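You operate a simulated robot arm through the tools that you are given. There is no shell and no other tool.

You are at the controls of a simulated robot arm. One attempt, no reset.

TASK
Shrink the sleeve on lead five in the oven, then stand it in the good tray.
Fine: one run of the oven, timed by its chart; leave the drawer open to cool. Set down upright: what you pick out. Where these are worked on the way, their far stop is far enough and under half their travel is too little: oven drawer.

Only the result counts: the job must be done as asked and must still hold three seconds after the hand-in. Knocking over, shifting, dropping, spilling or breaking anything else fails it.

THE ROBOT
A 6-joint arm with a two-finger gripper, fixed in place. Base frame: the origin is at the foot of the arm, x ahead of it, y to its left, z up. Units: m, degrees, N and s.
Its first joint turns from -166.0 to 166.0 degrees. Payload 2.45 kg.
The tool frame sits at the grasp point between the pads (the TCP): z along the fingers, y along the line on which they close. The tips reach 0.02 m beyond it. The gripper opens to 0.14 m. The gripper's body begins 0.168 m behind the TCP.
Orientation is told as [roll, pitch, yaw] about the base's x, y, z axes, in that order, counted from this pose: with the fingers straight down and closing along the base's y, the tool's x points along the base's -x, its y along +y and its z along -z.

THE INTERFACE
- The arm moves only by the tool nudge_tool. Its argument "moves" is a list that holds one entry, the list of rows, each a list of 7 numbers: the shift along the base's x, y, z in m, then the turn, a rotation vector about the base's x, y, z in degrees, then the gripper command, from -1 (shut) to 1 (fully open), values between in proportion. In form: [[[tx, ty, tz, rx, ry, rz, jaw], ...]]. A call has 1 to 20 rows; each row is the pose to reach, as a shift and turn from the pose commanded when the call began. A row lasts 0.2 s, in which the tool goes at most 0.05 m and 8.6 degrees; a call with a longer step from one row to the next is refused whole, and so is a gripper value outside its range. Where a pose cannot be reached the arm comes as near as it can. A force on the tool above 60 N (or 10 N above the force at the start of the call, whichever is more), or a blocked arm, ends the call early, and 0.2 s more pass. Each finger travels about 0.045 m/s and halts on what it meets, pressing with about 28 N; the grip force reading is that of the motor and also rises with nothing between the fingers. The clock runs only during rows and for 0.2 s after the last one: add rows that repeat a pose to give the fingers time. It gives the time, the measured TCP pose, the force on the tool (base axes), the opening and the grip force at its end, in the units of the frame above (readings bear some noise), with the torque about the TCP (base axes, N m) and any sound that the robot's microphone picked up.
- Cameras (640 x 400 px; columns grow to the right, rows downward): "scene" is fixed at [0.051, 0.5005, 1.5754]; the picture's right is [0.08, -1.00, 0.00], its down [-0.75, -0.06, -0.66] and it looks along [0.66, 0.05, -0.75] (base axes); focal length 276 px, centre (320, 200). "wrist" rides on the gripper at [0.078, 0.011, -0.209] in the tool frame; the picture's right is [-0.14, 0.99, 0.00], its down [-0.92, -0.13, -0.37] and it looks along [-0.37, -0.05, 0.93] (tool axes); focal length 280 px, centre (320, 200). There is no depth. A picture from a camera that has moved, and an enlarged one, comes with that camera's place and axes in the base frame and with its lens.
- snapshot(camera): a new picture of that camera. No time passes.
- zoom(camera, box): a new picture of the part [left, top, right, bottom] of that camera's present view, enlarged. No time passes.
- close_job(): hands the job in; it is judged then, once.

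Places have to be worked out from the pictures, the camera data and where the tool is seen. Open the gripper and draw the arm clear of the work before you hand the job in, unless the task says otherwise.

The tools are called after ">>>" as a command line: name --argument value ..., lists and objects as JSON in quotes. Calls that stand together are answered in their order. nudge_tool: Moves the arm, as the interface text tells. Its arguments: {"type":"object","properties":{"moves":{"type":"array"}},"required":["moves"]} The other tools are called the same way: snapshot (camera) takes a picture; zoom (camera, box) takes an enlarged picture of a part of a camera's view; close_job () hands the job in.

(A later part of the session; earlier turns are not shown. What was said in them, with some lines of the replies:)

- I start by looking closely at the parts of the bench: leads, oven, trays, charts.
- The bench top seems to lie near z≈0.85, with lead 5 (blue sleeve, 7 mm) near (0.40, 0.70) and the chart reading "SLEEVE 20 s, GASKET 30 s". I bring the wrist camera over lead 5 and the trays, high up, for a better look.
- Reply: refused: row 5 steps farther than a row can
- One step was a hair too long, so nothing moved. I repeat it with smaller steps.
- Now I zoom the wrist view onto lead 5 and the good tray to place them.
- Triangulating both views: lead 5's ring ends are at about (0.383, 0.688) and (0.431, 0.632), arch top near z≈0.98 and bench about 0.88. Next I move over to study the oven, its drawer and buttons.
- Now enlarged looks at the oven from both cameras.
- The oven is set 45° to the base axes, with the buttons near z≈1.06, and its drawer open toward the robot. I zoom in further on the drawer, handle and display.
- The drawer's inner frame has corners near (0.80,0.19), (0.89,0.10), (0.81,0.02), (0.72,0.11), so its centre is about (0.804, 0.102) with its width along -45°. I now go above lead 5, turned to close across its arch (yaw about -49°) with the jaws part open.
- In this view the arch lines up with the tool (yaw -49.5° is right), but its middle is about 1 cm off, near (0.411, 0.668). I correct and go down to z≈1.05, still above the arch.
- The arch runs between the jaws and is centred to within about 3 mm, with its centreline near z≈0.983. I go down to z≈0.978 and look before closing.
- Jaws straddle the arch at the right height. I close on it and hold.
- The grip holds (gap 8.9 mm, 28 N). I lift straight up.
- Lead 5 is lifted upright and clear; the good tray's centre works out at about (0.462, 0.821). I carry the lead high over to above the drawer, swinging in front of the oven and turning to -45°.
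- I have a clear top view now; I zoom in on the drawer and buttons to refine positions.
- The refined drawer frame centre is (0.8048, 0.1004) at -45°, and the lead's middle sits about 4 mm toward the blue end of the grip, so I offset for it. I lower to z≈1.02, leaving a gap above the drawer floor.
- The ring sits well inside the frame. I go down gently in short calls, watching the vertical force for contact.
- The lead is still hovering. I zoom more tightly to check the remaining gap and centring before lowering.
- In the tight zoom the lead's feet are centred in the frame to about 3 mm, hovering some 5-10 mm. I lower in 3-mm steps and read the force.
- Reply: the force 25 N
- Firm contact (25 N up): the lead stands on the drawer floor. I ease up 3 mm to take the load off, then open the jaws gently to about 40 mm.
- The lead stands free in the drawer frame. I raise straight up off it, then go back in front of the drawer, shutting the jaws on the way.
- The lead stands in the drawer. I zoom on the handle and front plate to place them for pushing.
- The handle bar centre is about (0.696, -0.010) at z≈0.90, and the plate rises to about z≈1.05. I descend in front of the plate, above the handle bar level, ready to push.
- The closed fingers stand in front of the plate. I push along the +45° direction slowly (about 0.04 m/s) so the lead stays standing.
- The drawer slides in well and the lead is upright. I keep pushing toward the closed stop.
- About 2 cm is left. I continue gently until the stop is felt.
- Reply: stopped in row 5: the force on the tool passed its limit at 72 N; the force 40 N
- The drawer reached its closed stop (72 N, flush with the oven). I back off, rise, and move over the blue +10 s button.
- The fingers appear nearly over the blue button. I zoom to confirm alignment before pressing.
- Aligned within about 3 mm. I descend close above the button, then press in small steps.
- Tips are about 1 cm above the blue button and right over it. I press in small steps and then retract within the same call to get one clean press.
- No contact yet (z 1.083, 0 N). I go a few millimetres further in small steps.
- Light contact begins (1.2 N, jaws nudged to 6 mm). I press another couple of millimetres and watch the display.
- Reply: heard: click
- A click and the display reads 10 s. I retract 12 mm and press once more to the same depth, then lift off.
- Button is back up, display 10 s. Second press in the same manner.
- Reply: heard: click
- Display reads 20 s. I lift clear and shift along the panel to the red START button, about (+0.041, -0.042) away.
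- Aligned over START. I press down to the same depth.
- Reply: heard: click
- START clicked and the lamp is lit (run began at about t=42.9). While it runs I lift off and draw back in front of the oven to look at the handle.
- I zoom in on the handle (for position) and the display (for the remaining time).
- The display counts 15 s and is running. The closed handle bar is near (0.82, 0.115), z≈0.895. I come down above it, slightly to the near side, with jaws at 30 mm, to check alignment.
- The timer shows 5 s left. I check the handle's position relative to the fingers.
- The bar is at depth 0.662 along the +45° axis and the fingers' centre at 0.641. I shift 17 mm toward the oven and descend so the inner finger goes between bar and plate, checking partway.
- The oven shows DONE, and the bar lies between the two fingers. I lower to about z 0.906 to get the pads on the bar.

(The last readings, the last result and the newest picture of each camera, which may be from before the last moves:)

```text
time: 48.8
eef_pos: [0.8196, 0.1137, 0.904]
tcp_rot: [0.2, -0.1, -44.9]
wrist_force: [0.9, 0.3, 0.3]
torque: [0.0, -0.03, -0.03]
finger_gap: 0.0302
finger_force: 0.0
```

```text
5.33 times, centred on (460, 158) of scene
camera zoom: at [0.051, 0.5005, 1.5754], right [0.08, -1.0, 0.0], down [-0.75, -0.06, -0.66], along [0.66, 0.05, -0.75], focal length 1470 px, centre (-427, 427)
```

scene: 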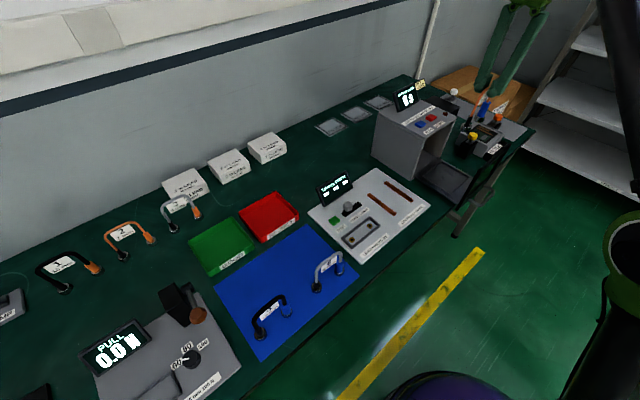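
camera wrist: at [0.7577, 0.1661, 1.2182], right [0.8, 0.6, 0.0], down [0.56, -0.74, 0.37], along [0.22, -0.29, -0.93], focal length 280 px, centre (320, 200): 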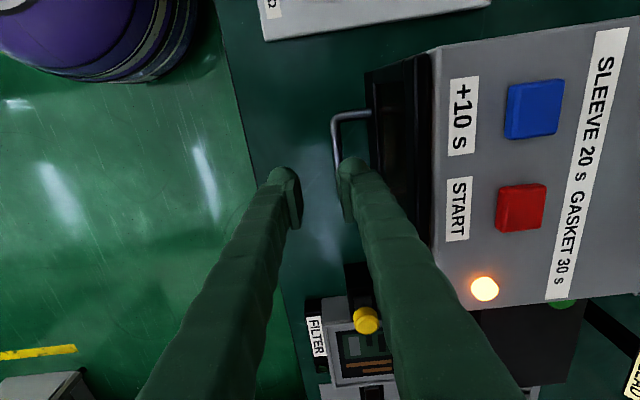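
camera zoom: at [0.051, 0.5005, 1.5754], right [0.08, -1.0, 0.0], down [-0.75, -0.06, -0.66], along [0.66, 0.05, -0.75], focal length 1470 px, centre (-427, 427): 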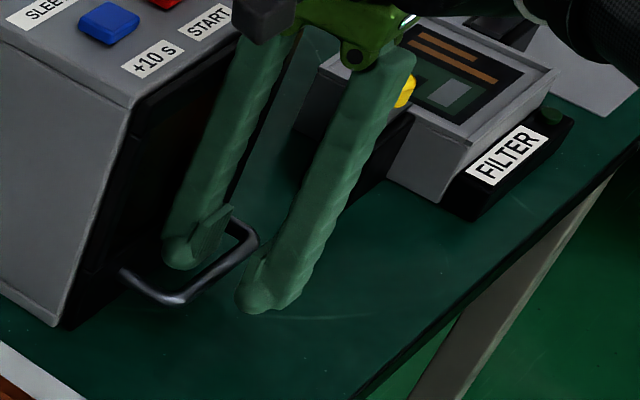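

The bar sits between the pads near the tips. I close on it.

>>> nudge_tool --moves '[[[0, 0, 0, 0, 0, 0, -0.8], [0, 0, 0, 0, 0, 0, -1], [0, 0, 0, 0, 0, 0, -1], [0, 0, 0, 0, 0, 0, -1]]]'

>>> zoom --camera "scene" --box '[420, 120, 500, 195]'

```text
time: 49.8
eef_pos: [0.8178, 0.1143, 0.905]
tcp_rot: [0.2, -0.1, -45.0]
wrist_force: [2.8, 0.4, 20.6]
torque: [0.17, 0.1, -0.01]
finger_gap: 0.006
finger_force: 33.1
```

```text
5.33 times, centred on (460, 158) of scene
camera zoom: at [0.051, 0.5005, 1.5754], right [0.08, -1.0, 0.0], down [-0.75, -0.06, -0.66], along [0.66, 0.05, -0.75], focal length 1470 px, centre (-427, 427)
```

zoom: 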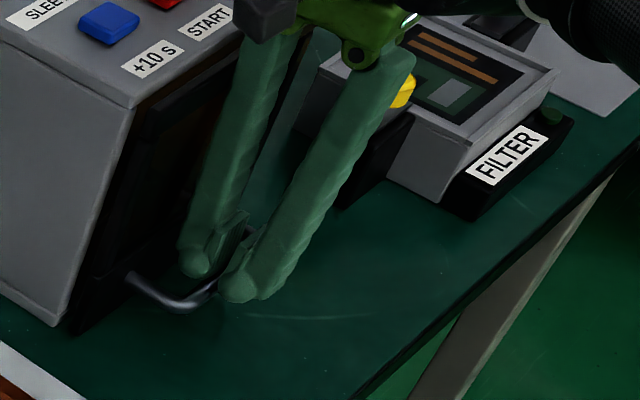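

The jaws closed to 6 mm with 20 N upward: the pads are riding on top of the bar, so the bar is a little lower. I reopen, lower about 8 mm watching the force, and look again.

>>> nudge_tool --moves '[[[0, 0, 0, 0, 0, 0, -0.8], [0, 0, 0, 0, 0, 0, -0.57], [0, 0, 0, 0, 0, 0, -0.57], [0, 0, -0.003, 0, 0, 0, -0.57], [0, 0, -0.006, 0, 0, 0, -0.57], [0, 0, -0.008, 0, 0, 0, -0.57], [0, 0, -0.008, 0, 0, 0, -0.57]]]'

>>> zoom --camera "scene" --box '[420, 120, 500, 195]'

>>> zoom --camera "wrist" --box '[260, 80, 420, 240]'

```text
time: 51.4
eef_pos: [0.8198, 0.1156, 0.8979]
tcp_rot: [0.1, 0.0, -45.0]
wrist_force: [0.5, 0.7, -0.5]
torque: [0.01, 0.04, -0.01]
finger_gap: 0.0303
finger_force: 0.0
```

```text
5.33 times, centred on (460, 158) of scene
camera zoom: at [0.051, 0.5005, 1.5754], right [0.08, -1.0, 0.0], down [-0.75, -0.06, -0.66], along [0.66, 0.05, -0.75], focal length 1470 px, centre (-427, 427)
```

zoom: 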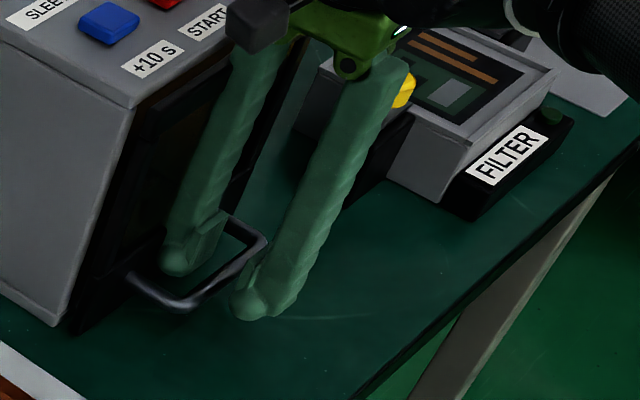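

```text
2.50 times, centred on (340, 160) of wrist
camera zoom: at [0.7723, 0.1779, 1.1067], right [0.8, 0.6, 0.0], down [0.56, -0.74, 0.37], along [0.22, -0.29, -0.93], focal length 701 px, centre (270, 300)
```

zoom: 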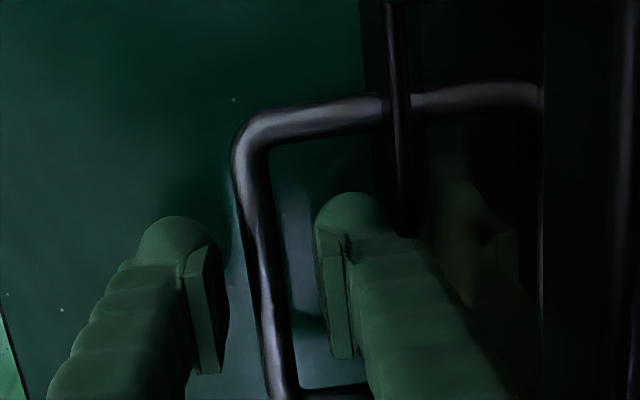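

The bar moved out slightly with the last squeeze but is still between the pads, now at a better height. I close again.

>>> nudge_tool --moves '[[[0, 0, 0, 0, 0, 0, -0.8], [0, 0, 0, 0, 0, 0, -1], [0, 0, 0, 0, 0, 0, -1], [0, 0, 0, 0, 0, 0, -1]]]'

>>> zoom --camera "scene" --box '[420, 120, 500, 195]'

```text
time: 52.4
eef_pos: [0.8199, 0.1151, 0.8981]
tcp_rot: [0.1, -0.1, -45.0]
wrist_force: [2.1, 0.0, -1.1]
torque: [-0.06, -0.03, 0.83]
finger_gap: 0.0106
finger_force: 38.2
```

```text
5.33 times, centred on (460, 158) of scene
camera zoom: at [0.051, 0.5005, 1.5754], right [0.08, -1.0, 0.0], down [-0.75, -0.06, -0.66], along [0.66, 0.05, -0.75], focal length 1470 px, centre (-427, 427)
```

zoom: 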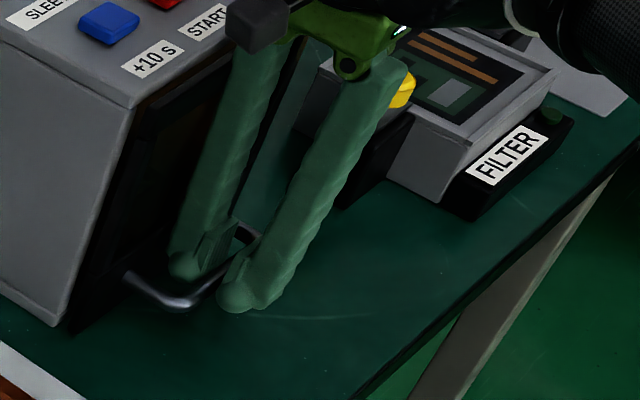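

Gap 10.6 mm: the bar is properly gripped. I pull straight back along -45° slowly.

>>> nudge_tool --moves '[[[-0.002, -0.002, 0, 0, 0, 0, -1], [-0.005, -0.005, 0, 0, 0, 0, -1], [-0.01, -0.01, 0, 0, 0, 0, -1], [-0.015, -0.015, 0, 0, 0, 0, -1], [-0.02, -0.02, 0, 0, 0, 0, -1], [-0.025, -0.025, 0, 0, 0, 0, -1], [-0.03, -0.03, 0, 0, 0, 0, -1], [-0.035, -0.035, 0, 0, 0, 0, -1], [-0.04, -0.04, 0, 0, 0, 0, -1], [-0.045, -0.045, 0, 0, 0, 0, -1], [-0.05, -0.05, 0, 0, 0, 0, -1], [-0.055, -0.055, 0, 0, 0, 0, -1], [-0.06, -0.06, 0, 0, 0, 0, -1], [-0.064, -0.064, 0, 0, 0, 0, -1], [-0.066, -0.066, 0, 0, 0, 0, -1]]]'

>>> zoom --camera "scene" --box '[390, 80, 510, 215]'

>>> snapshot --camera "wrist"

```text
time: 55.6
eef_pos: [0.7541, 0.0489, 0.8989]
tcp_rot: [0.0, -0.1, -45.0]
wrist_force: [-2.6, 4.8, 9.6]
torque: [0.08, 0.04, 0.61]
finger_gap: 0.0101
finger_force: 37.4
```

```text
2.96 times, centred on (450, 148) of scene
camera zoom: at [0.051, 0.5005, 1.5754], right [0.08, -1.0, 0.0], down [-0.75, -0.06, -0.66], along [0.66, 0.05, -0.75], focal length 816 px, centre (-65, 356)
```

zoom: 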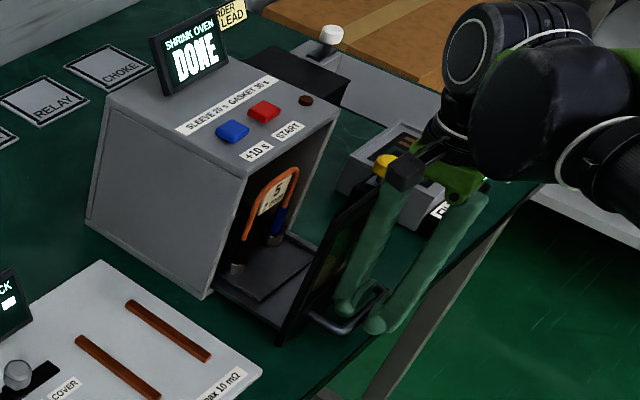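

```text
taken
camera wrist: at [0.7061, 0.1115, 1.1081], right [0.8, 0.6, 0.0], down [0.56, -0.74, 0.37], along [0.22, -0.29, -0.93], focal length 280 px, centre (320, 200)
```

wrist: 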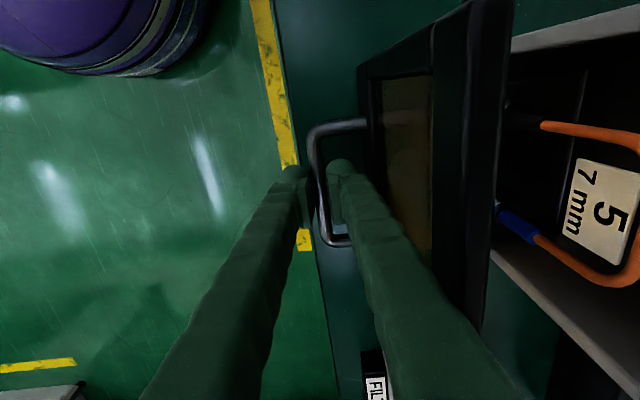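

The drawer is coming out and the lead still stands, sleeve now thinner. I continue to the open stop.

>>> nudge_tool --moves '[[[-0.002, -0.002, 0, 0, 0, 0, -1], [-0.005, -0.005, 0, 0, 0, 0, -1], [-0.01, -0.01, 0, 0, 0, 0, -1], [-0.015, -0.015, 0, 0, 0, 0, -1], [-0.02, -0.02, 0, 0, 0, 0, -1], [-0.025, -0.025, 0, 0, 0, 0, -1], [-0.03, -0.03, 0, 0, 0, 0, -1], [-0.035, -0.035, 0, 0, 0, 0, -1], [-0.04, -0.04, 0, 0, 0, 0, -1], [-0.045, -0.045, 0, 0, 0, 0, -1], [-0.05, -0.05, 0, 0, 0, 0, -1], [-0.053, -0.053, 0, 0, 0, 0, -1], [-0.055, -0.055, 0, 0, 0, 0, -1], [-0.057, -0.057, 0, 0, 0, 0, -1]]]'

>>> zoom --camera "scene" --box '[390, 80, 510, 215]'

>>> snapshot --camera "wrist"

```text
time: 58.6
eef_pos: [0.6953, -0.009, 0.897]
tcp_rot: [0.1, -0.1, -45.0]
wrist_force: [3.0, -1.4, 23.2]
torque: [0.06, 0.04, 0.14]
finger_gap: 0.0103
finger_force: 37.4
```

```text
2.96 times, centred on (450, 148) of scene
camera zoom: at [0.051, 0.5005, 1.5754], right [0.08, -1.0, 0.0], down [-0.75, -0.06, -0.66], along [0.66, 0.05, -0.75], focal length 816 px, centre (-65, 356)
```

zoom: 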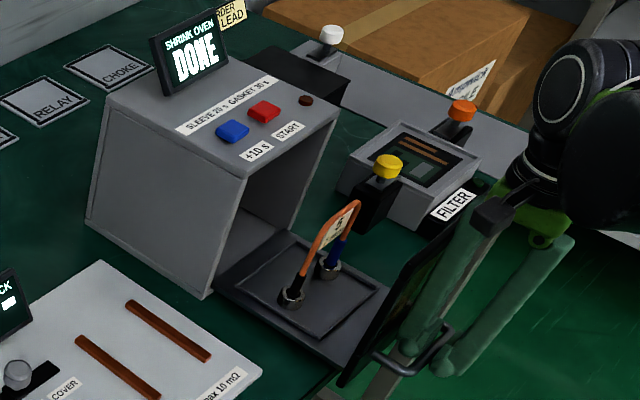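

```text
taken
camera wrist: at [0.648, 0.054, 1.107], right [0.8, 0.6, 0.0], down [0.56, -0.74, 0.37], along [0.22, -0.29, -0.93], focal length 280 px, centre (320, 200)
```

wrist: 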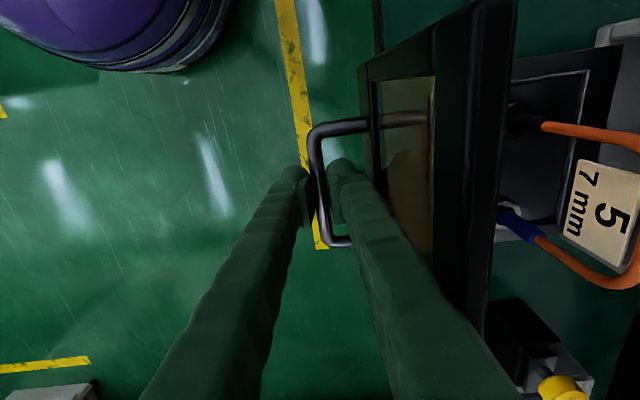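

The drawer is open as at the start, with the lead standing. I ease the vertical load, release the bar and rise clear.

>>> nudge_tool --moves '[[[0, 0, 0.001, 0, 0, 0, -1], [0, 0, 0.002, 0, 0, 0, -0.9], [0, 0, 0.002, 0, 0, 0, -0.75], [0, 0, 0.002, 0, 0, 0, -0.6], [0, 0, 0.002, 0, 0, 0, -0.57], [0, 0, 0.015, 0, 0, 0, -0.57], [0, 0, 0.04, 0, 0, 0, -0.57], [0, 0, 0.085, 0, 0, 0, -0.57], [0, 0, 0.13, 0, 0, 0, -0.57], [0, 0, 0.175, 0, 0, 0, -0.57], [0, 0, 0.22, 0, 0, 0, -0.57], [0, 0, 0.265, 0, 0, 0, -0.4], [0, 0, 0.3, 0, 0, 0, -0.4], [0, 0, 0.32, 0, 0, 0, -0.4], [0, 0, 0.32, 0, 0, 0, -0.4]]]'

>>> snapshot --camera "wrist"

>>> zoom --camera "scene" --box '[390, 80, 510, 215]'

```text
time: 61.8
eef_pos: [0.6957, -0.0112, 1.2157]
tcp_rot: [0.1, -0.1, -44.9]
wrist_force: [-0.2, -0.7, 0.1]
torque: [-0.02, 0.03, -0.01]
finger_gap: 0.042
finger_force: 0.0
```

```text
taken
camera wrist: at [0.6476, 0.0518, 1.4252], right [0.8, 0.6, 0.0], down [0.56, -0.74, 0.37], along [0.22, -0.29, -0.93], focal length 280 px, centre (320, 200)
```

wrist: 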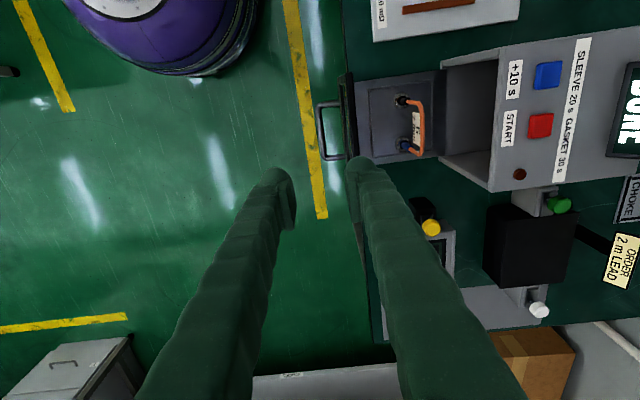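

```text
2.96 times, centred on (450, 148) of scene
camera zoom: at [0.051, 0.5005, 1.5754], right [0.08, -1.0, 0.0], down [-0.75, -0.06, -0.66], along [0.66, 0.05, -0.75], focal length 816 px, centre (-65, 356)
```

zoom: 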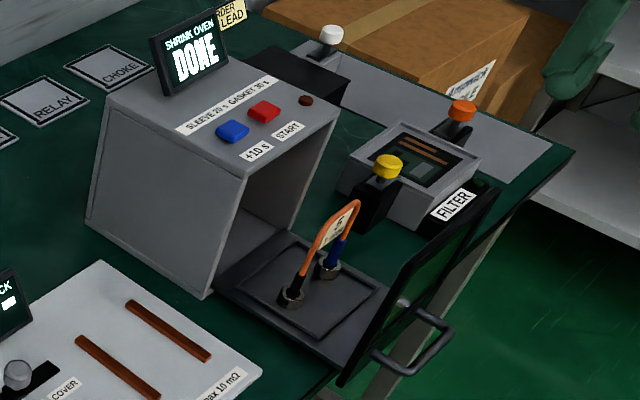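

The drawer stays open and the lead stands with its sleeve shrunk. I move back above the lead with jaws at about 42 mm.

>>> nudge_tool --moves '[[[0.027, 0.028, 0, 0, 0, 0, -0.4], [0.054, 0.057, 0, 0, 0, 0, -0.4], [0.08, 0.085, 0, 0, 0, 0, -0.3], [0.106, 0.113, -0.02, 0, 0, 0, -0.2], [0.106, 0.113, -0.06, 0, 0, 0, -0.1], [0.106, 0.113, -0.1, 0, 0, 0, -0.1], [0.106, 0.113, -0.1, 0, 0, 0, -0.1]]]'

>>> zoom --camera "wrist" --box '[230, 60, 430, 220]'

>>> zoom --camera "scene" --box '[410, 80, 510, 205]'

```text
time: 63.4
eef_pos: [0.8015, 0.1036, 1.1157]
tcp_rot: [0.1, -0.1, -45.1]
wrist_force: [0.5, 0.1, -0.1]
torque: [-0.02, 0.01, -0.01]
finger_gap: 0.0627
finger_force: 0.1
```

```text
2.50 times, centred on (330, 140) of wrist
camera zoom: at [0.753, 0.167, 1.3249], right [0.8, 0.6, 0.0], down [0.56, -0.74, 0.37], along [0.22, -0.29, -0.93], focal length 701 px, centre (295, 350)
```

zoom: 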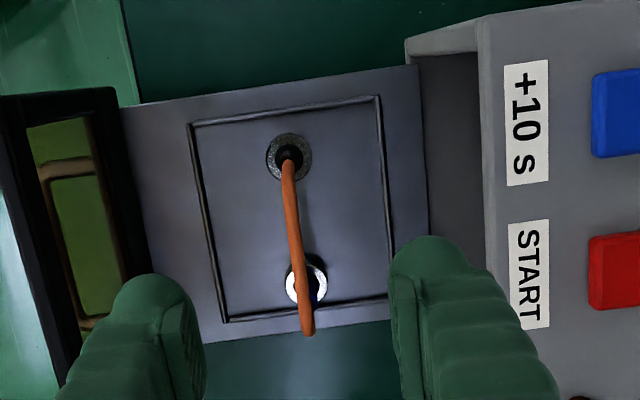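

```text
3.20 times, centred on (460, 142) of scene
camera zoom: at [0.051, 0.5005, 1.5754], right [0.08, -1.0, 0.0], down [-0.75, -0.06, -0.66], along [0.66, 0.05, -0.75], focal length 882 px, centre (-128, 384)
```

zoom: 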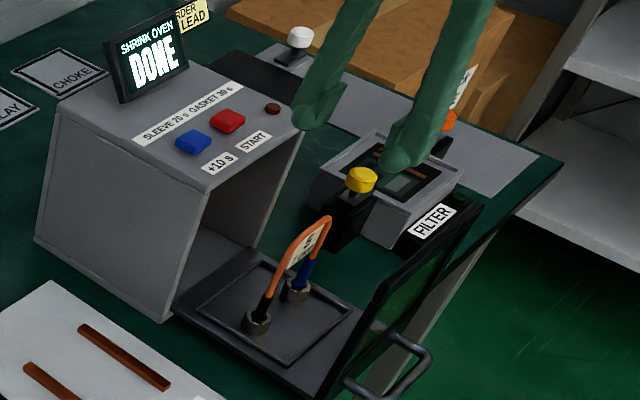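

The arch is centred between the jaws, turned by about -1.8°. I match that yaw and descend to the former grip height (z≈0.994).

>>> nudge_tool --moves '[[[0.0005, 0.001, -0.04, 0, 0, -1.8, -0.1], [0.0005, 0.001, -0.08, 0, 0, -1.8, -0.1], [0.0005, 0.001, -0.11, 0, 0, -1.8, -0.1], [0.0005, 0.001, -0.122, 0, 0, -1.8, -0.1], [0.0005, 0.001, -0.122, 0, 0, -1.8, -0.1]]]'

>>> zoom --camera "wrist" --box '[230, 60, 430, 220]'

>>> zoom --camera "scene" --box '[430, 120, 500, 200]'

```text
time: 64.6
eef_pos: [0.8027, 0.1064, 0.9966]
tcp_rot: [0.0, 0.0, -46.9]
wrist_force: [-0.8, 0.9, 0.0]
torque: [0.01, -0.02, 0.02]
finger_gap: 0.0629
finger_force: 0.0
```

```text
2.50 times, centred on (330, 140) of wrist
camera zoom: at [0.7561, 0.1711, 1.2045], right [0.82, 0.58, 0.0], down [0.54, -0.76, 0.37], along [0.21, -0.3, -0.93], focal length 701 px, centre (295, 350)
```

zoom: 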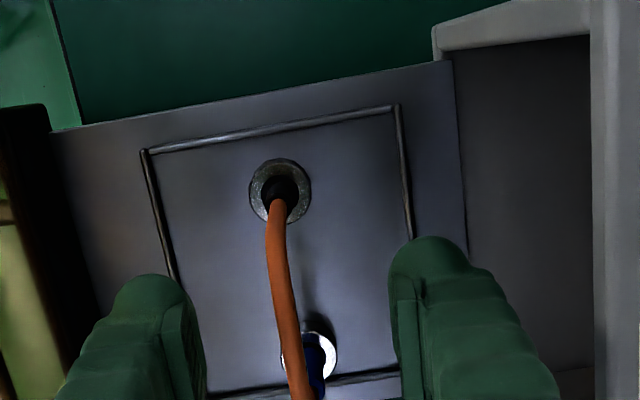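

```text
5.00 times, centred on (465, 160) of scene
camera zoom: at [0.051, 0.5005, 1.5754], right [0.08, -1.0, 0.0], down [-0.75, -0.06, -0.66], along [0.66, 0.05, -0.75], focal length 1378 px, centre (-405, 400)
```

zoom: 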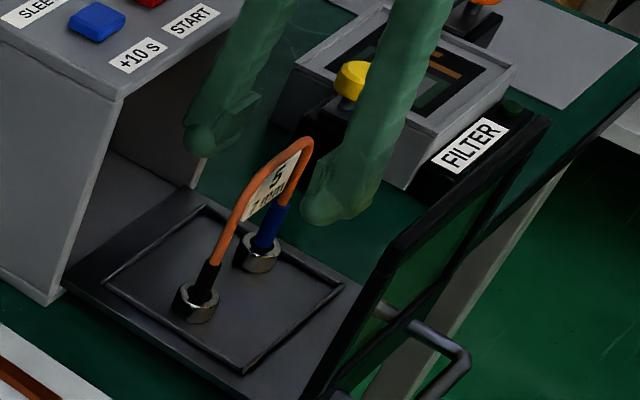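

Centred to about 1 mm. I close on the arch again.

>>> nudge_tool --moves '[[[0, 0, 0, 0, 0, 0, -0.5], [0, 0, 0, 0, 0, 0, -0.8], [0, 0, 0, 0, 0, 0, -1], [0, 0, 0, 0, 0, 0, -1], [0, 0, 0, 0, 0, 0, -1], [0, 0, 0, 0, 0, 0, -1]]]'

>>> zoom --camera "scene" --box '[430, 120, 500, 200]'

```text
time: 66.0
eef_pos: [0.8019, 0.1069, 0.9958]
tcp_rot: [0.2, 0.0, -46.8]
wrist_force: [-0.4, 0.2, -0.2]
torque: [-0.01, 0.02, 0.01]
finger_gap: 0.0089
finger_force: 28.2
```

```text
5.00 times, centred on (465, 160) of scene
camera zoom: at [0.051, 0.5005, 1.5754], right [0.08, -1.0, 0.0], down [-0.75, -0.06, -0.66], along [0.66, 0.05, -0.75], focal length 1378 px, centre (-405, 400)
```

zoom: 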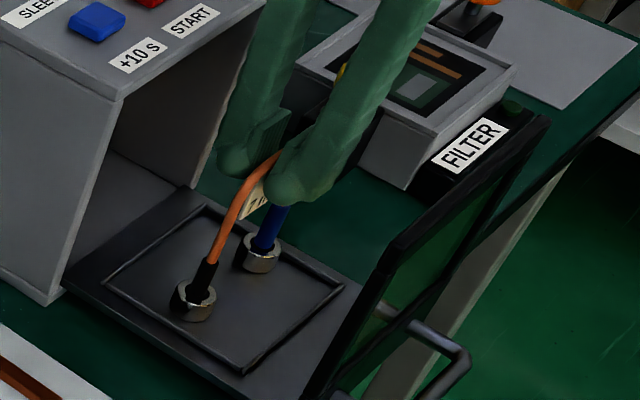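

Gripped (8.9 mm). I lift straight up out of the drawer.

>>> nudge_tool --moves '[[[0, 0, 0.008, 0, 0, 0, -1], [0, 0, 0.03, 0, 0, 0, -1], [0, 0, 0.065, 0, 0, 0, -1], [0, 0, 0.105, 0, 0, 0, -1], [0, 0, 0.15, 0, 0, 0, -1], [0, 0, 0.19, 0, 0, 0, -1], [0, 0, 0.22, 0, 0, 0, -1], [0, 0, 0.22, 0, 0, 0, -1]]]'

>>> zoom --camera "scene" --box '[400, 60, 520, 210]'

```text
time: 67.8
eef_pos: [0.8004, 0.1076, 1.2158]
tcp_rot: [0.1, -0.1, -46.8]
wrist_force: [0.1, 0.1, -1.5]
torque: [0.02, -0.03, 0.01]
finger_gap: 0.0087
finger_force: 28.0
```

```text
2.67 times, centred on (460, 135) of scene
camera zoom: at [0.051, 0.5005, 1.5754], right [0.08, -1.0, 0.0], down [-0.75, -0.06, -0.66], along [0.66, 0.05, -0.75], focal length 735 px, centre (-53, 373)
```

zoom: 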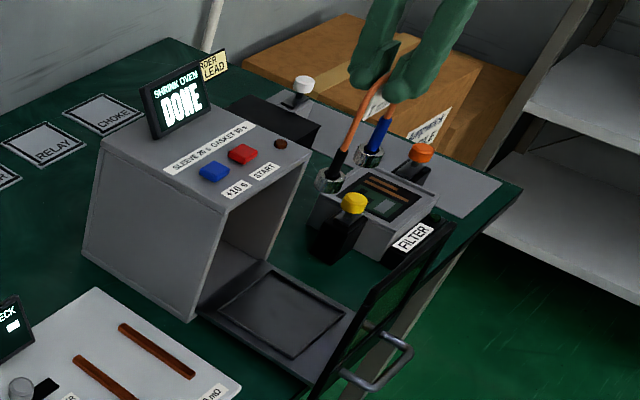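

The lead is out and upright in the jaws, and the drawer stays open. I carry it back around the front to the good tray's side, at height.

>>> nudge_tool --moves '[[[-0.03, 0.01, 0, 0, 0, 0, -1], [-0.07, 0.03, 0, 0, 0, 0, -1], [-0.11, 0.055, 0, 0, 0, 0, -1], [-0.15, 0.085, 0, 0, 0, 0, -1], [-0.18, 0.115, 0, 0, 0, 0, -1], [-0.2, 0.15, 0, 0, 0, 0, -1], [-0.214, 0.19, 0, 0, 0, 0, -1], [-0.228, 0.23, 0, 0, 0, 0, -1], [-0.242, 0.27, 0, 0, 0, 0, -1], [-0.256, 0.31, 0, 0, 0, 0, -1], [-0.27, 0.35, 0, 0, 0, 0, -1], [-0.284, 0.39, 0, 0, 0, 0, -1], [-0.298, 0.43, 0, 0, 0, 0, -1], [-0.312, 0.47, 0, 0, 0, 0, -1], [-0.326, 0.51, 0, 0, 0, 0, -1], [-0.34, 0.55, 0, 0, 0, 0, -1], [-0.352, 0.59, 0, 0, 0, 0, -1], [-0.36, 0.62, 0, 0, 0, 0, -1], [-0.36, 0.62, 0, 0, 0, 0, -1]]]'

>>> snapshot --camera "scene"

>>> snapshot --camera "wrist"

```text
time: 71.8
eef_pos: [0.4428, 0.7284, 1.2168]
tcp_rot: [0.0, -0.2, -46.7]
wrist_force: [-0.5, 0.7, -1.1]
torque: [0.0, 0.02, 0.01]
finger_gap: 0.0089
finger_force: 28.0
```

```text
taken
```

scene: 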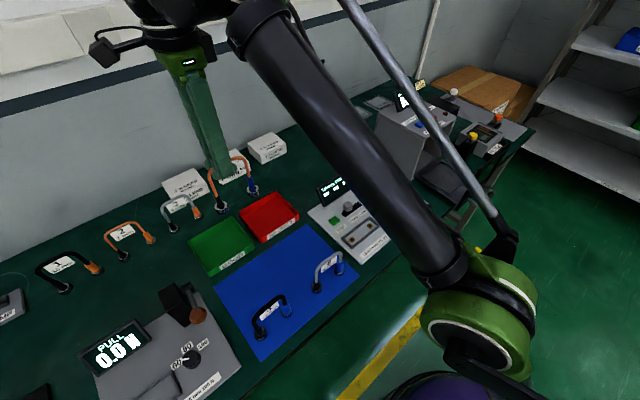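

```text
taken
camera wrist: at [0.3968, 0.7921, 1.4254], right [0.82, 0.58, 0.0], down [0.54, -0.76, 0.37], along [0.22, -0.3, -0.93], focal length 280 px, centre (320, 200)
```

wrist: 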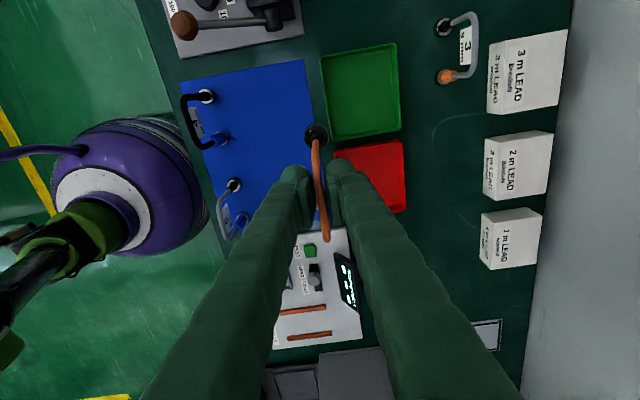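

I zoom on the good tray to measure its floor.

>>> zoom --camera "wrist" --box '[290, 20, 430, 160]'

>>> zoom --camera "scene" --box '[170, 180, 310, 290]'

```text
2.86 times, centred on (360, 90) of wrist
camera zoom: at [0.3968, 0.7921, 1.4254], right [0.82, 0.58, 0.0], down [0.54, -0.76, 0.37], along [0.22, -0.3, -0.93], focal length 801 px, centre (206, 514)
```

zoom: 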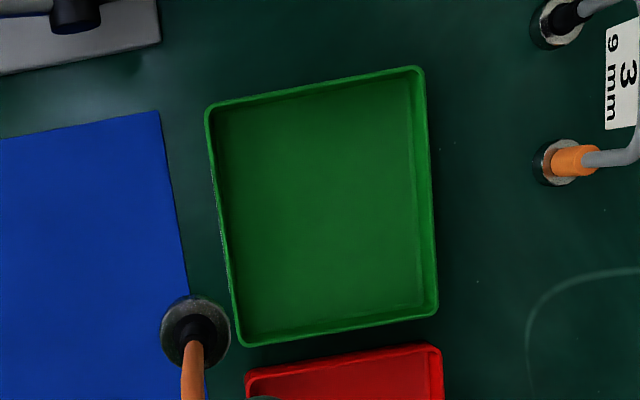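

```text
3.64 times, centred on (240, 235) of scene
camera zoom: at [0.051, 0.5005, 1.5754], right [0.08, -1.0, 0.0], down [-0.75, -0.06, -0.66], along [0.66, 0.05, -0.75], focal length 1002 px, centre (611, 73)
```

zoom: 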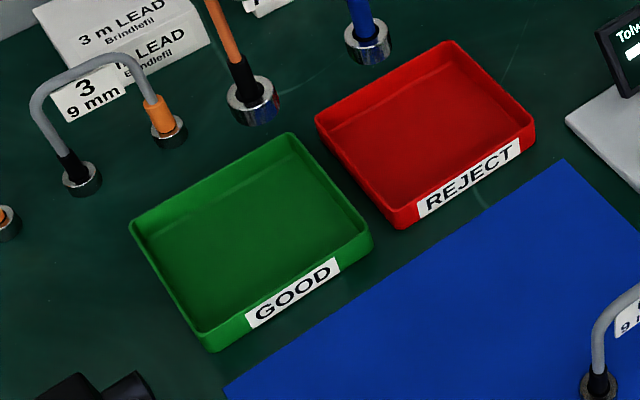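

Both cameras put the good tray's centre near (0.463, 0.824), about 14 × 12.7 cm, long side along -45°. I move over it (slightly to the near side for reach), aligned with its long side, and come down to z≈1.06.

>>> nudge_tool --moves '[[[0.002, 0.02, 0, 0, 0, 0, -1], [0.004, 0.045, -0.01, 0, 0, 0, -1], [0.006, 0.07, -0.03, 0, 0, 0, -1], [0.008, 0.09, -0.06, 0, 0, 0.7, -1], [0.008, 0.09, -0.095, 0, 0, 0.7, -1], [0.008, 0.09, -0.13, 0, 0, 0.7, -1], [0.008, 0.09, -0.15, 0, 0, 0.7, -1], [0.008, 0.09, -0.15, 0, 0, 0.7, -1]]]'

>>> zoom --camera "scene" --box '[170, 160, 310, 290]'

>>> zoom --camera "wrist" --box '[220, 50, 420, 220]'

```text
time: 73.6
eef_pos: [0.4502, 0.8129, 1.0674]
tcp_rot: [0.1, 0.0, -46.1]
wrist_force: [0.3, 0.4, -1.4]
torque: [0.0, 0.01, 0.01]
finger_gap: 0.0088
finger_force: 28.4
out of reach, approached as far as the arm can: row 1, 2, 3, 4
```

```text
3.08 times, centred on (240, 225) of scene
camera zoom: at [0.051, 0.5005, 1.5754], right [0.08, -1.0, 0.0], down [-0.75, -0.06, -0.66], along [0.66, 0.05, -0.75], focal length 848 px, centre (566, 123)
```

zoom: 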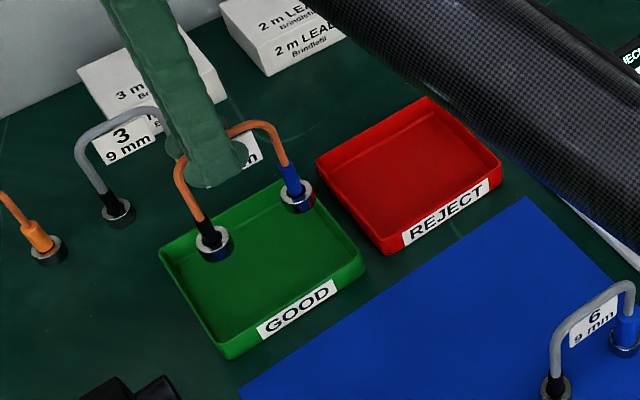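

```text
2.35 times, centred on (320, 135) of wrist
camera zoom: at [0.4035, 0.8783, 1.2758], right [0.81, 0.59, 0.0], down [0.54, -0.75, 0.37], along [0.22, -0.3, -0.93], focal length 660 px, centre (320, 353)
```

zoom: 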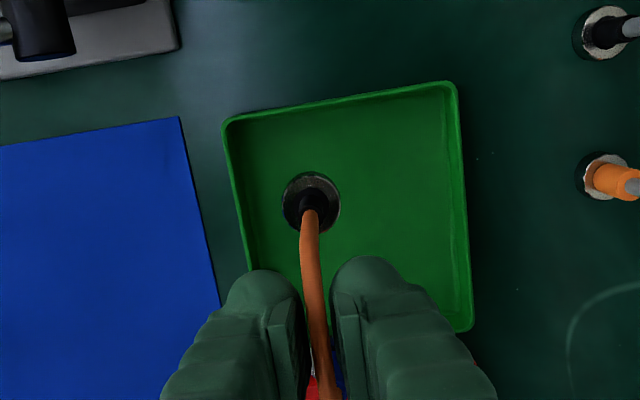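

The lead is above the tray and will land inside with over 1 cm margin at each end. I lower to just above the expected contact height with a 3 mm correction.

>>> nudge_tool --moves '[[[-0.001, 0.001, -0.02, 0, 0, 0, -1], [-0.002, 0.0025, -0.04, 0, 0, 0, -1], [-0.002, 0.0025, -0.055, 0, 0, 0, -1], [-0.002, 0.0025, -0.068, 0, 0, 0, -1], [-0.002, 0.0025, -0.068, 0, 0, 0, -1]]]'

>>> zoom --camera "scene" --box '[190, 190, 290, 280]'

>>> zoom --camera "wrist" --box '[220, 50, 420, 220]'

```text
time: 74.8
eef_pos: [0.4479, 0.8173, 0.998]
tcp_rot: [0.0, 0.0, -46.1]
wrist_force: [0.3, 0.2, -1.8]
torque: [0.03, 0.03, 0.02]
finger_gap: 0.0087
finger_force: 28.3
```

```text
4.44 times, centred on (240, 235) of scene
camera zoom: at [0.051, 0.5005, 1.5754], right [0.08, -1.0, 0.0], down [-0.75, -0.06, -0.66], along [0.66, 0.05, -0.75], focal length 1225 px, centre (676, 44)
```

zoom: 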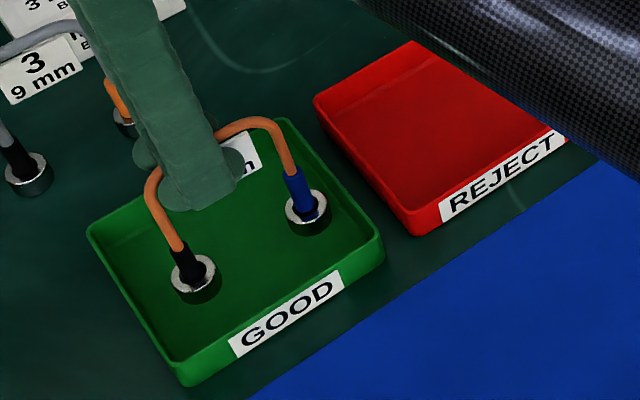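

```text
2.35 times, centred on (320, 135) of wrist
camera zoom: at [0.402, 0.881, 1.2072], right [0.81, 0.59, 0.0], down [0.54, -0.75, 0.37], along [0.22, -0.3, -0.93], focal length 660 px, centre (320, 353)
```

zoom: 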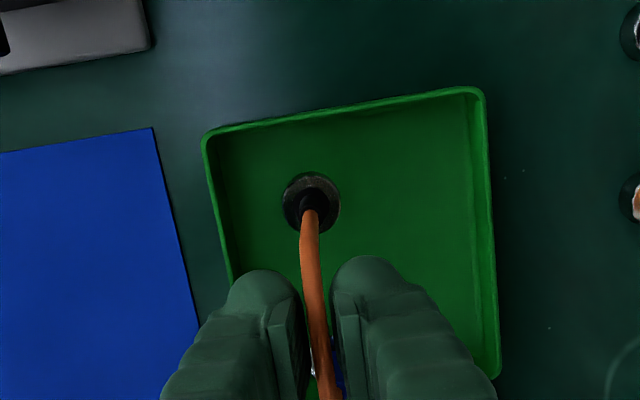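

Well inside the tray, hovering a little over 1 cm. I lower in small steps watching the force.

>>> nudge_tool --moves '[[[0, 0, -0.004, 0, 0, 0, -1], [0, 0, -0.008, 0, 0, 0, -1], [0, 0, -0.011, 0, 0, 0, -1]]]'

>>> zoom --camera "scene" --box '[190, 190, 290, 280]'

```text
time: 75.6
eef_pos: [0.4501, 0.8171, 0.9864]
tcp_rot: [0.0, -0.1, -46.1]
wrist_force: [-0.1, -0.4, -1.0]
torque: [0.02, 0.01, -0.01]
finger_gap: 0.0087
finger_force: 27.9
```

```text
4.44 times, centred on (240, 235) of scene
camera zoom: at [0.051, 0.5005, 1.5754], right [0.08, -1.0, 0.0], down [-0.75, -0.06, -0.66], along [0.66, 0.05, -0.75], focal length 1225 px, centre (676, 44)
```

zoom: 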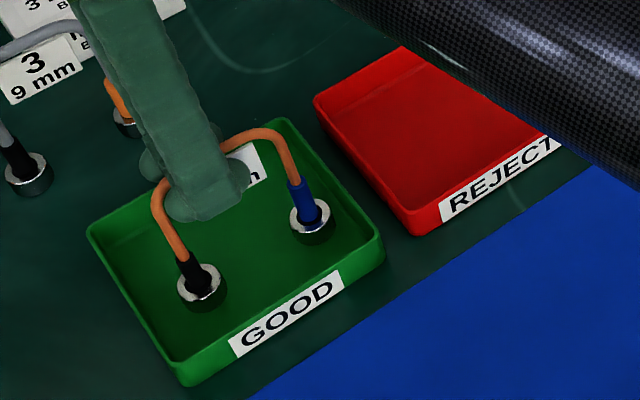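

No contact yet at 0.986. I continue in 2-mm steps.

>>> nudge_tool --moves '[[[0, 0, -0.002, 0, 0, 0, -1], [0, 0, -0.004, 0, 0, 0, -1]]]'

```text
time: 76.2
eef_pos: [0.4503, 0.8187, 0.9823]
tcp_rot: [0.2, -0.1, -46.1]
wrist_force: [-0.5, 0.4, -1.3]
torque: [0.0, 0.04, -0.02]
finger_gap: 0.0088
finger_force: 28.5
```

Still free (-1.3 N is just the lead's weight). Another 3 mm.

>>> nudge_tool --moves '[[[0, 0, -0.0015, 0, 0, 0, -1], [0, 0, -0.003, 0, 0, 0, -1]]]'

>>> zoom --camera "scene" --box '[190, 190, 290, 280]'

```text
time: 76.8
eef_pos: [0.4475, 0.8187, 0.9803]
tcp_rot: [0.1, -0.1, -46.1]
wrist_force: [0.1, 0.6, -1.4]
torque: [0.01, 0.0, -0.02]
finger_gap: 0.0088
finger_force: 28.1
```

```text
4.44 times, centred on (240, 235) of scene
camera zoom: at [0.051, 0.5005, 1.5754], right [0.08, -1.0, 0.0], down [-0.75, -0.06, -0.66], along [0.66, 0.05, -0.75], focal length 1225 px, centre (676, 44)
```

zoom: 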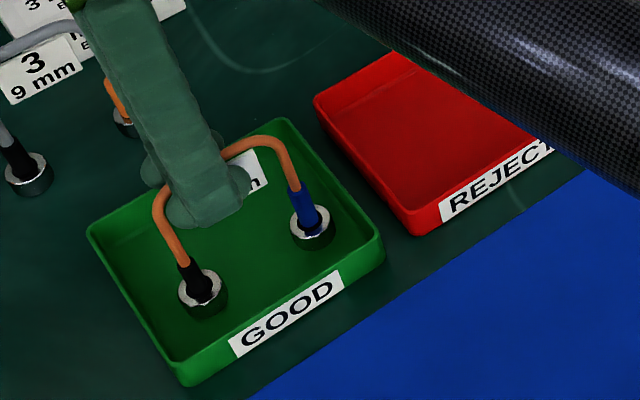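

Still not touching. I go on another 3 mm.

>>> nudge_tool --moves '[[[0, 0, -0.0015, 0, 0, 0, -1], [0, 0, -0.003, 0, 0, 0, -1]]]'

```text
time: 77.4
eef_pos: [0.4482, 0.8192, 0.9768]
tcp_rot: [0.1, -0.1, -46.1]
wrist_force: [-0.3, -0.5, -0.1]
torque: [-0.09, -0.06, 0.01]
finger_gap: 0.0089
finger_force: 27.6
```

The weight has left the wrist (force ≈0), so the feet are just touching. One more 1.5 mm to seat it.

>>> nudge_tool --moves '[[[0, 0, -0.001, 0, 0, 0, -1], [0, 0, -0.0015, 0, 0, 0, -1]]]'

>>> zoom --camera "scene" --box '[190, 190, 290, 280]'

```text
time: 78.0
eef_pos: [0.4474, 0.8168, 0.9761]
tcp_rot: [0.1, -0.2, -46.0]
wrist_force: [0.8, 4.3, 24.9]
torque: [0.02, 0.02, -0.04]
finger_gap: 0.0089
finger_force: 27.8
```

```text
4.44 times, centred on (240, 235) of scene
camera zoom: at [0.051, 0.5005, 1.5754], right [0.08, -1.0, 0.0], down [-0.75, -0.06, -0.66], along [0.66, 0.05, -0.75], focal length 1225 px, centre (676, 44)
```

zoom: 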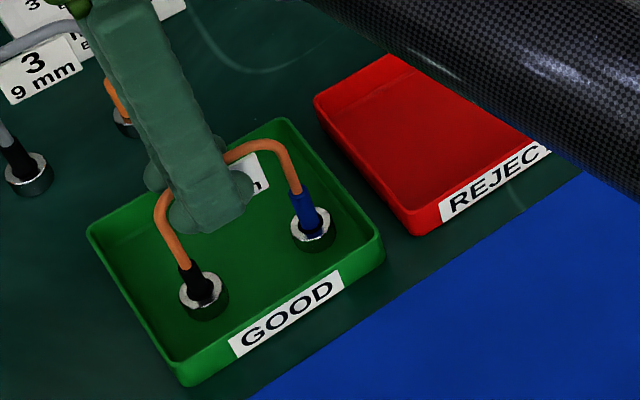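

Seated (25 N up). I ease up 1.5 mm, then open the jaws gently.

>>> nudge_tool --moves '[[[0, 0, 0.001, 0, 0, 0, -1], [0, 0, 0.0015, 0, 0, 0, -1], [0, 0, 0.0015, 0, 0, 0, -0.85], [0, 0, 0.0015, 0, 0, 0, -0.7], [0, 0, 0.0015, 0, 0, 0, -0.55], [0, 0, 0.0015, 0, 0, 0, -0.4], [0, 0, 0.0015, 0, 0, 0, -0.3], [0, 0, 0.0015, 0, 0, 0, -0.3]]]'

>>> zoom --camera "scene" --box '[190, 190, 290, 280]'

>>> zoom --camera "wrist" --box '[220, 50, 420, 220]'

```text
time: 79.8
eef_pos: [0.4492, 0.8187, 0.9777]
tcp_rot: [0.0, 0.0, -46.1]
wrist_force: [-0.4, 0.2, 0.2]
torque: [0.03, 0.0, 0.02]
finger_gap: 0.049
finger_force: 0.0
```

```text
4.44 times, centred on (240, 235) of scene
camera zoom: at [0.051, 0.5005, 1.5754], right [0.08, -1.0, 0.0], down [-0.75, -0.06, -0.66], along [0.66, 0.05, -0.75], focal length 1225 px, centre (676, 44)
```

zoom: 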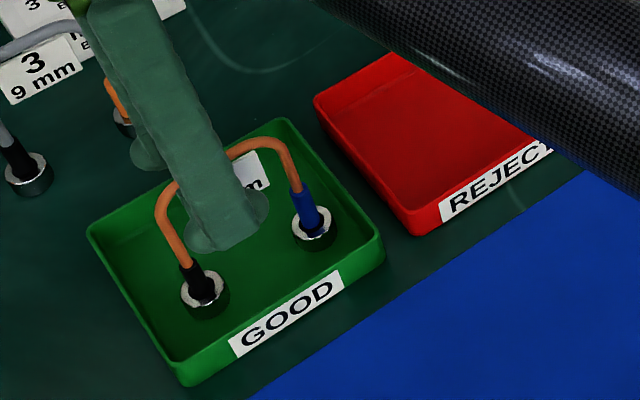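

```text
2.35 times, centred on (320, 135) of wrist
camera zoom: at [0.4026, 0.8818, 1.185], right [0.81, 0.59, 0.0], down [0.54, -0.75, 0.37], along [0.22, -0.3, -0.93], focal length 660 px, centre (320, 353)
```

zoom: 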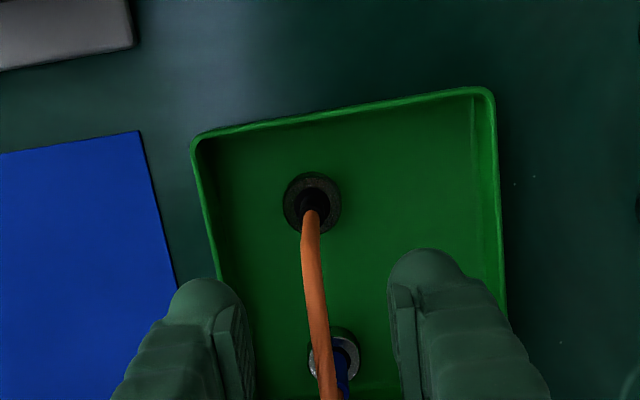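

The lead stands free in the good tray. I rise straight up to z≈1.06, then draw back toward the robot while climbing.

>>> nudge_tool --moves '[[[0, 0, 0.01, 0, 0, 0, -0.3], [0, 0, 0.03, 0, 0, 0, -0.3], [0, 0, 0.055, 0, 0, 0, -0.3], [0, 0, 0.085, 0, 0, 0, -0.3], [-0.005, -0.03, 0.1, 0, 0, 0, -0.3], [-0.015, -0.065, 0.12, 0, 0, 0, -0.3], [-0.03, -0.1, 0.14, 0, 0, 0, -0.3], [-0.045, -0.135, 0.165, 0, 0, 0, -0.3], [-0.06, -0.17, 0.19, 0, 0, 0, -0.3], [-0.075, -0.21, 0.21, 0, 0, 0, -0.3], [-0.09, -0.25, 0.23, 0, 0, 0, -0.3], [-0.1, -0.29, 0.25, 0, 0, 0, -0.3], [-0.1, -0.33, 0.26, 0, 0, 0, -0.3], [-0.1, -0.37, 0.27, 0, 0, 0, -0.3], [-0.1, -0.41, 0.28, 0, 0, 0, -0.3], [-0.1, -0.45, 0.28, 0, 0, 0, -0.3], [-0.1, -0.45, 0.28, 0, 0, 0, -0.3]]]'

>>> snapshot --camera "scene"

>>> zoom --camera "scene" --box '[180, 180, 310, 290]'

>>> zoom --camera "scene" --box '[360, 70, 520, 220]'

```text
time: 83.4
eef_pos: [0.3513, 0.3651, 1.2556]
tcp_rot: [0.1, -0.1, -46.1]
wrist_force: [-0.2, 0.4, 0.9]
torque: [0.01, -0.01, 0.0]
finger_gap: 0.049
finger_force: 0.1
```

```text
taken
```

scene: 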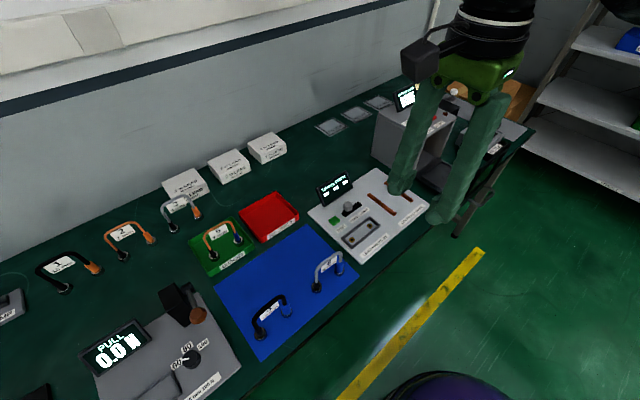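

```text
3.64 times, centred on (245, 235) of scene
camera zoom: at [0.051, 0.5005, 1.5754], right [0.08, -1.0, 0.0], down [-0.75, -0.06, -0.66], along [0.66, 0.05, -0.75], focal length 1002 px, centre (593, 73)
```

zoom: 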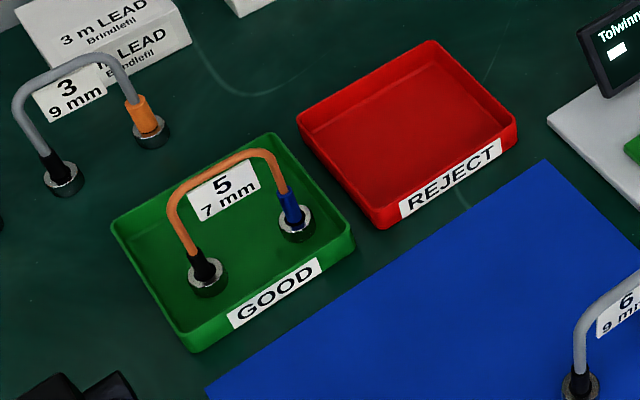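

```text
2.67 times, centred on (440, 145) of scene
camera zoom: at [0.051, 0.5005, 1.5754], right [0.08, -1.0, 0.0], down [-0.75, -0.06, -0.66], along [0.66, 0.05, -0.75], focal length 735 px, centre (0, 347)
```

zoom: 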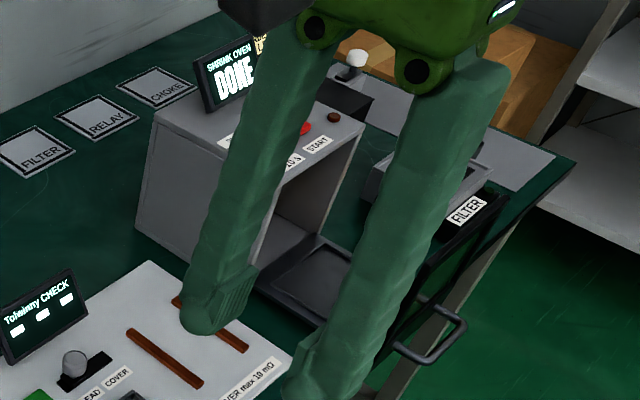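

Lead 5 stands upright in the good tray with its sleeve shrunk, the oven shows DONE and its drawer is open. I open the gripper fully and let everything settle before handing in.

>>> nudge_tool --moves '[[[0, -0.03, 0.02, 0, 0, 0, 0.2], [0, -0.05, 0.04, 0, 0, 0, 0.6], [0, -0.05, 0.05, 0, 0, 0, 1], [0, -0.05, 0.05, 0, 0, 0, 1], [0, -0.05, 0.05, 0, 0, 0, 1], [0, -0.05, 0.05, 0, 0, 0, 1]]]'

>>> snapshot --camera "scene"

```text
time: 84.8
eef_pos: [0.3505, 0.3183, 1.3072]
tcp_rot: [0.1, -0.1, -46.0]
wrist_force: [0.1, 0.1, 0.6]
torque: [-0.02, 0.0, -0.02]
finger_gap: 0.1399
finger_force: 0.1
```

```text
taken
```

scene: 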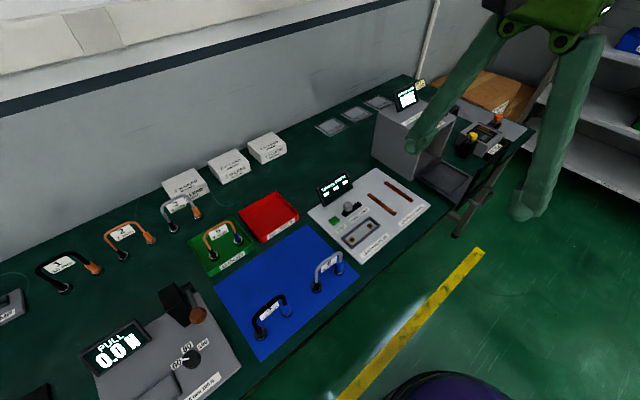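

The picture shows everything in place: lead 5 upright in GOOD, the drawer open, the other items where they were, and the arm clear with its jaws open. I hand the job in.

>>> close_job

```text
The job is handed in.
```

I shrank the sleeve on lead five in the oven and stood the lead upright in the good tray. The job is handed in, but no verdict came back.

- **Oven:** I ran it once for 20 s, the sleeve time on the chart. The display counted down to DONE, though it ran faster than the simulation clock (about 5 s from START to DONE).
- **Drawer:** It is open, back where it was at the start. I pulled it out by the handle without feeling for the outer stop, so it may be a few millimetres short of it.
- **Lead five:** It sits inside the GOOD tray, about 1 cm from the end walls, and the sleeve is visibly thinner.
- **Other items:** Everything else looked undisturbed in the last picture. The arm is clear, with the gripper open.
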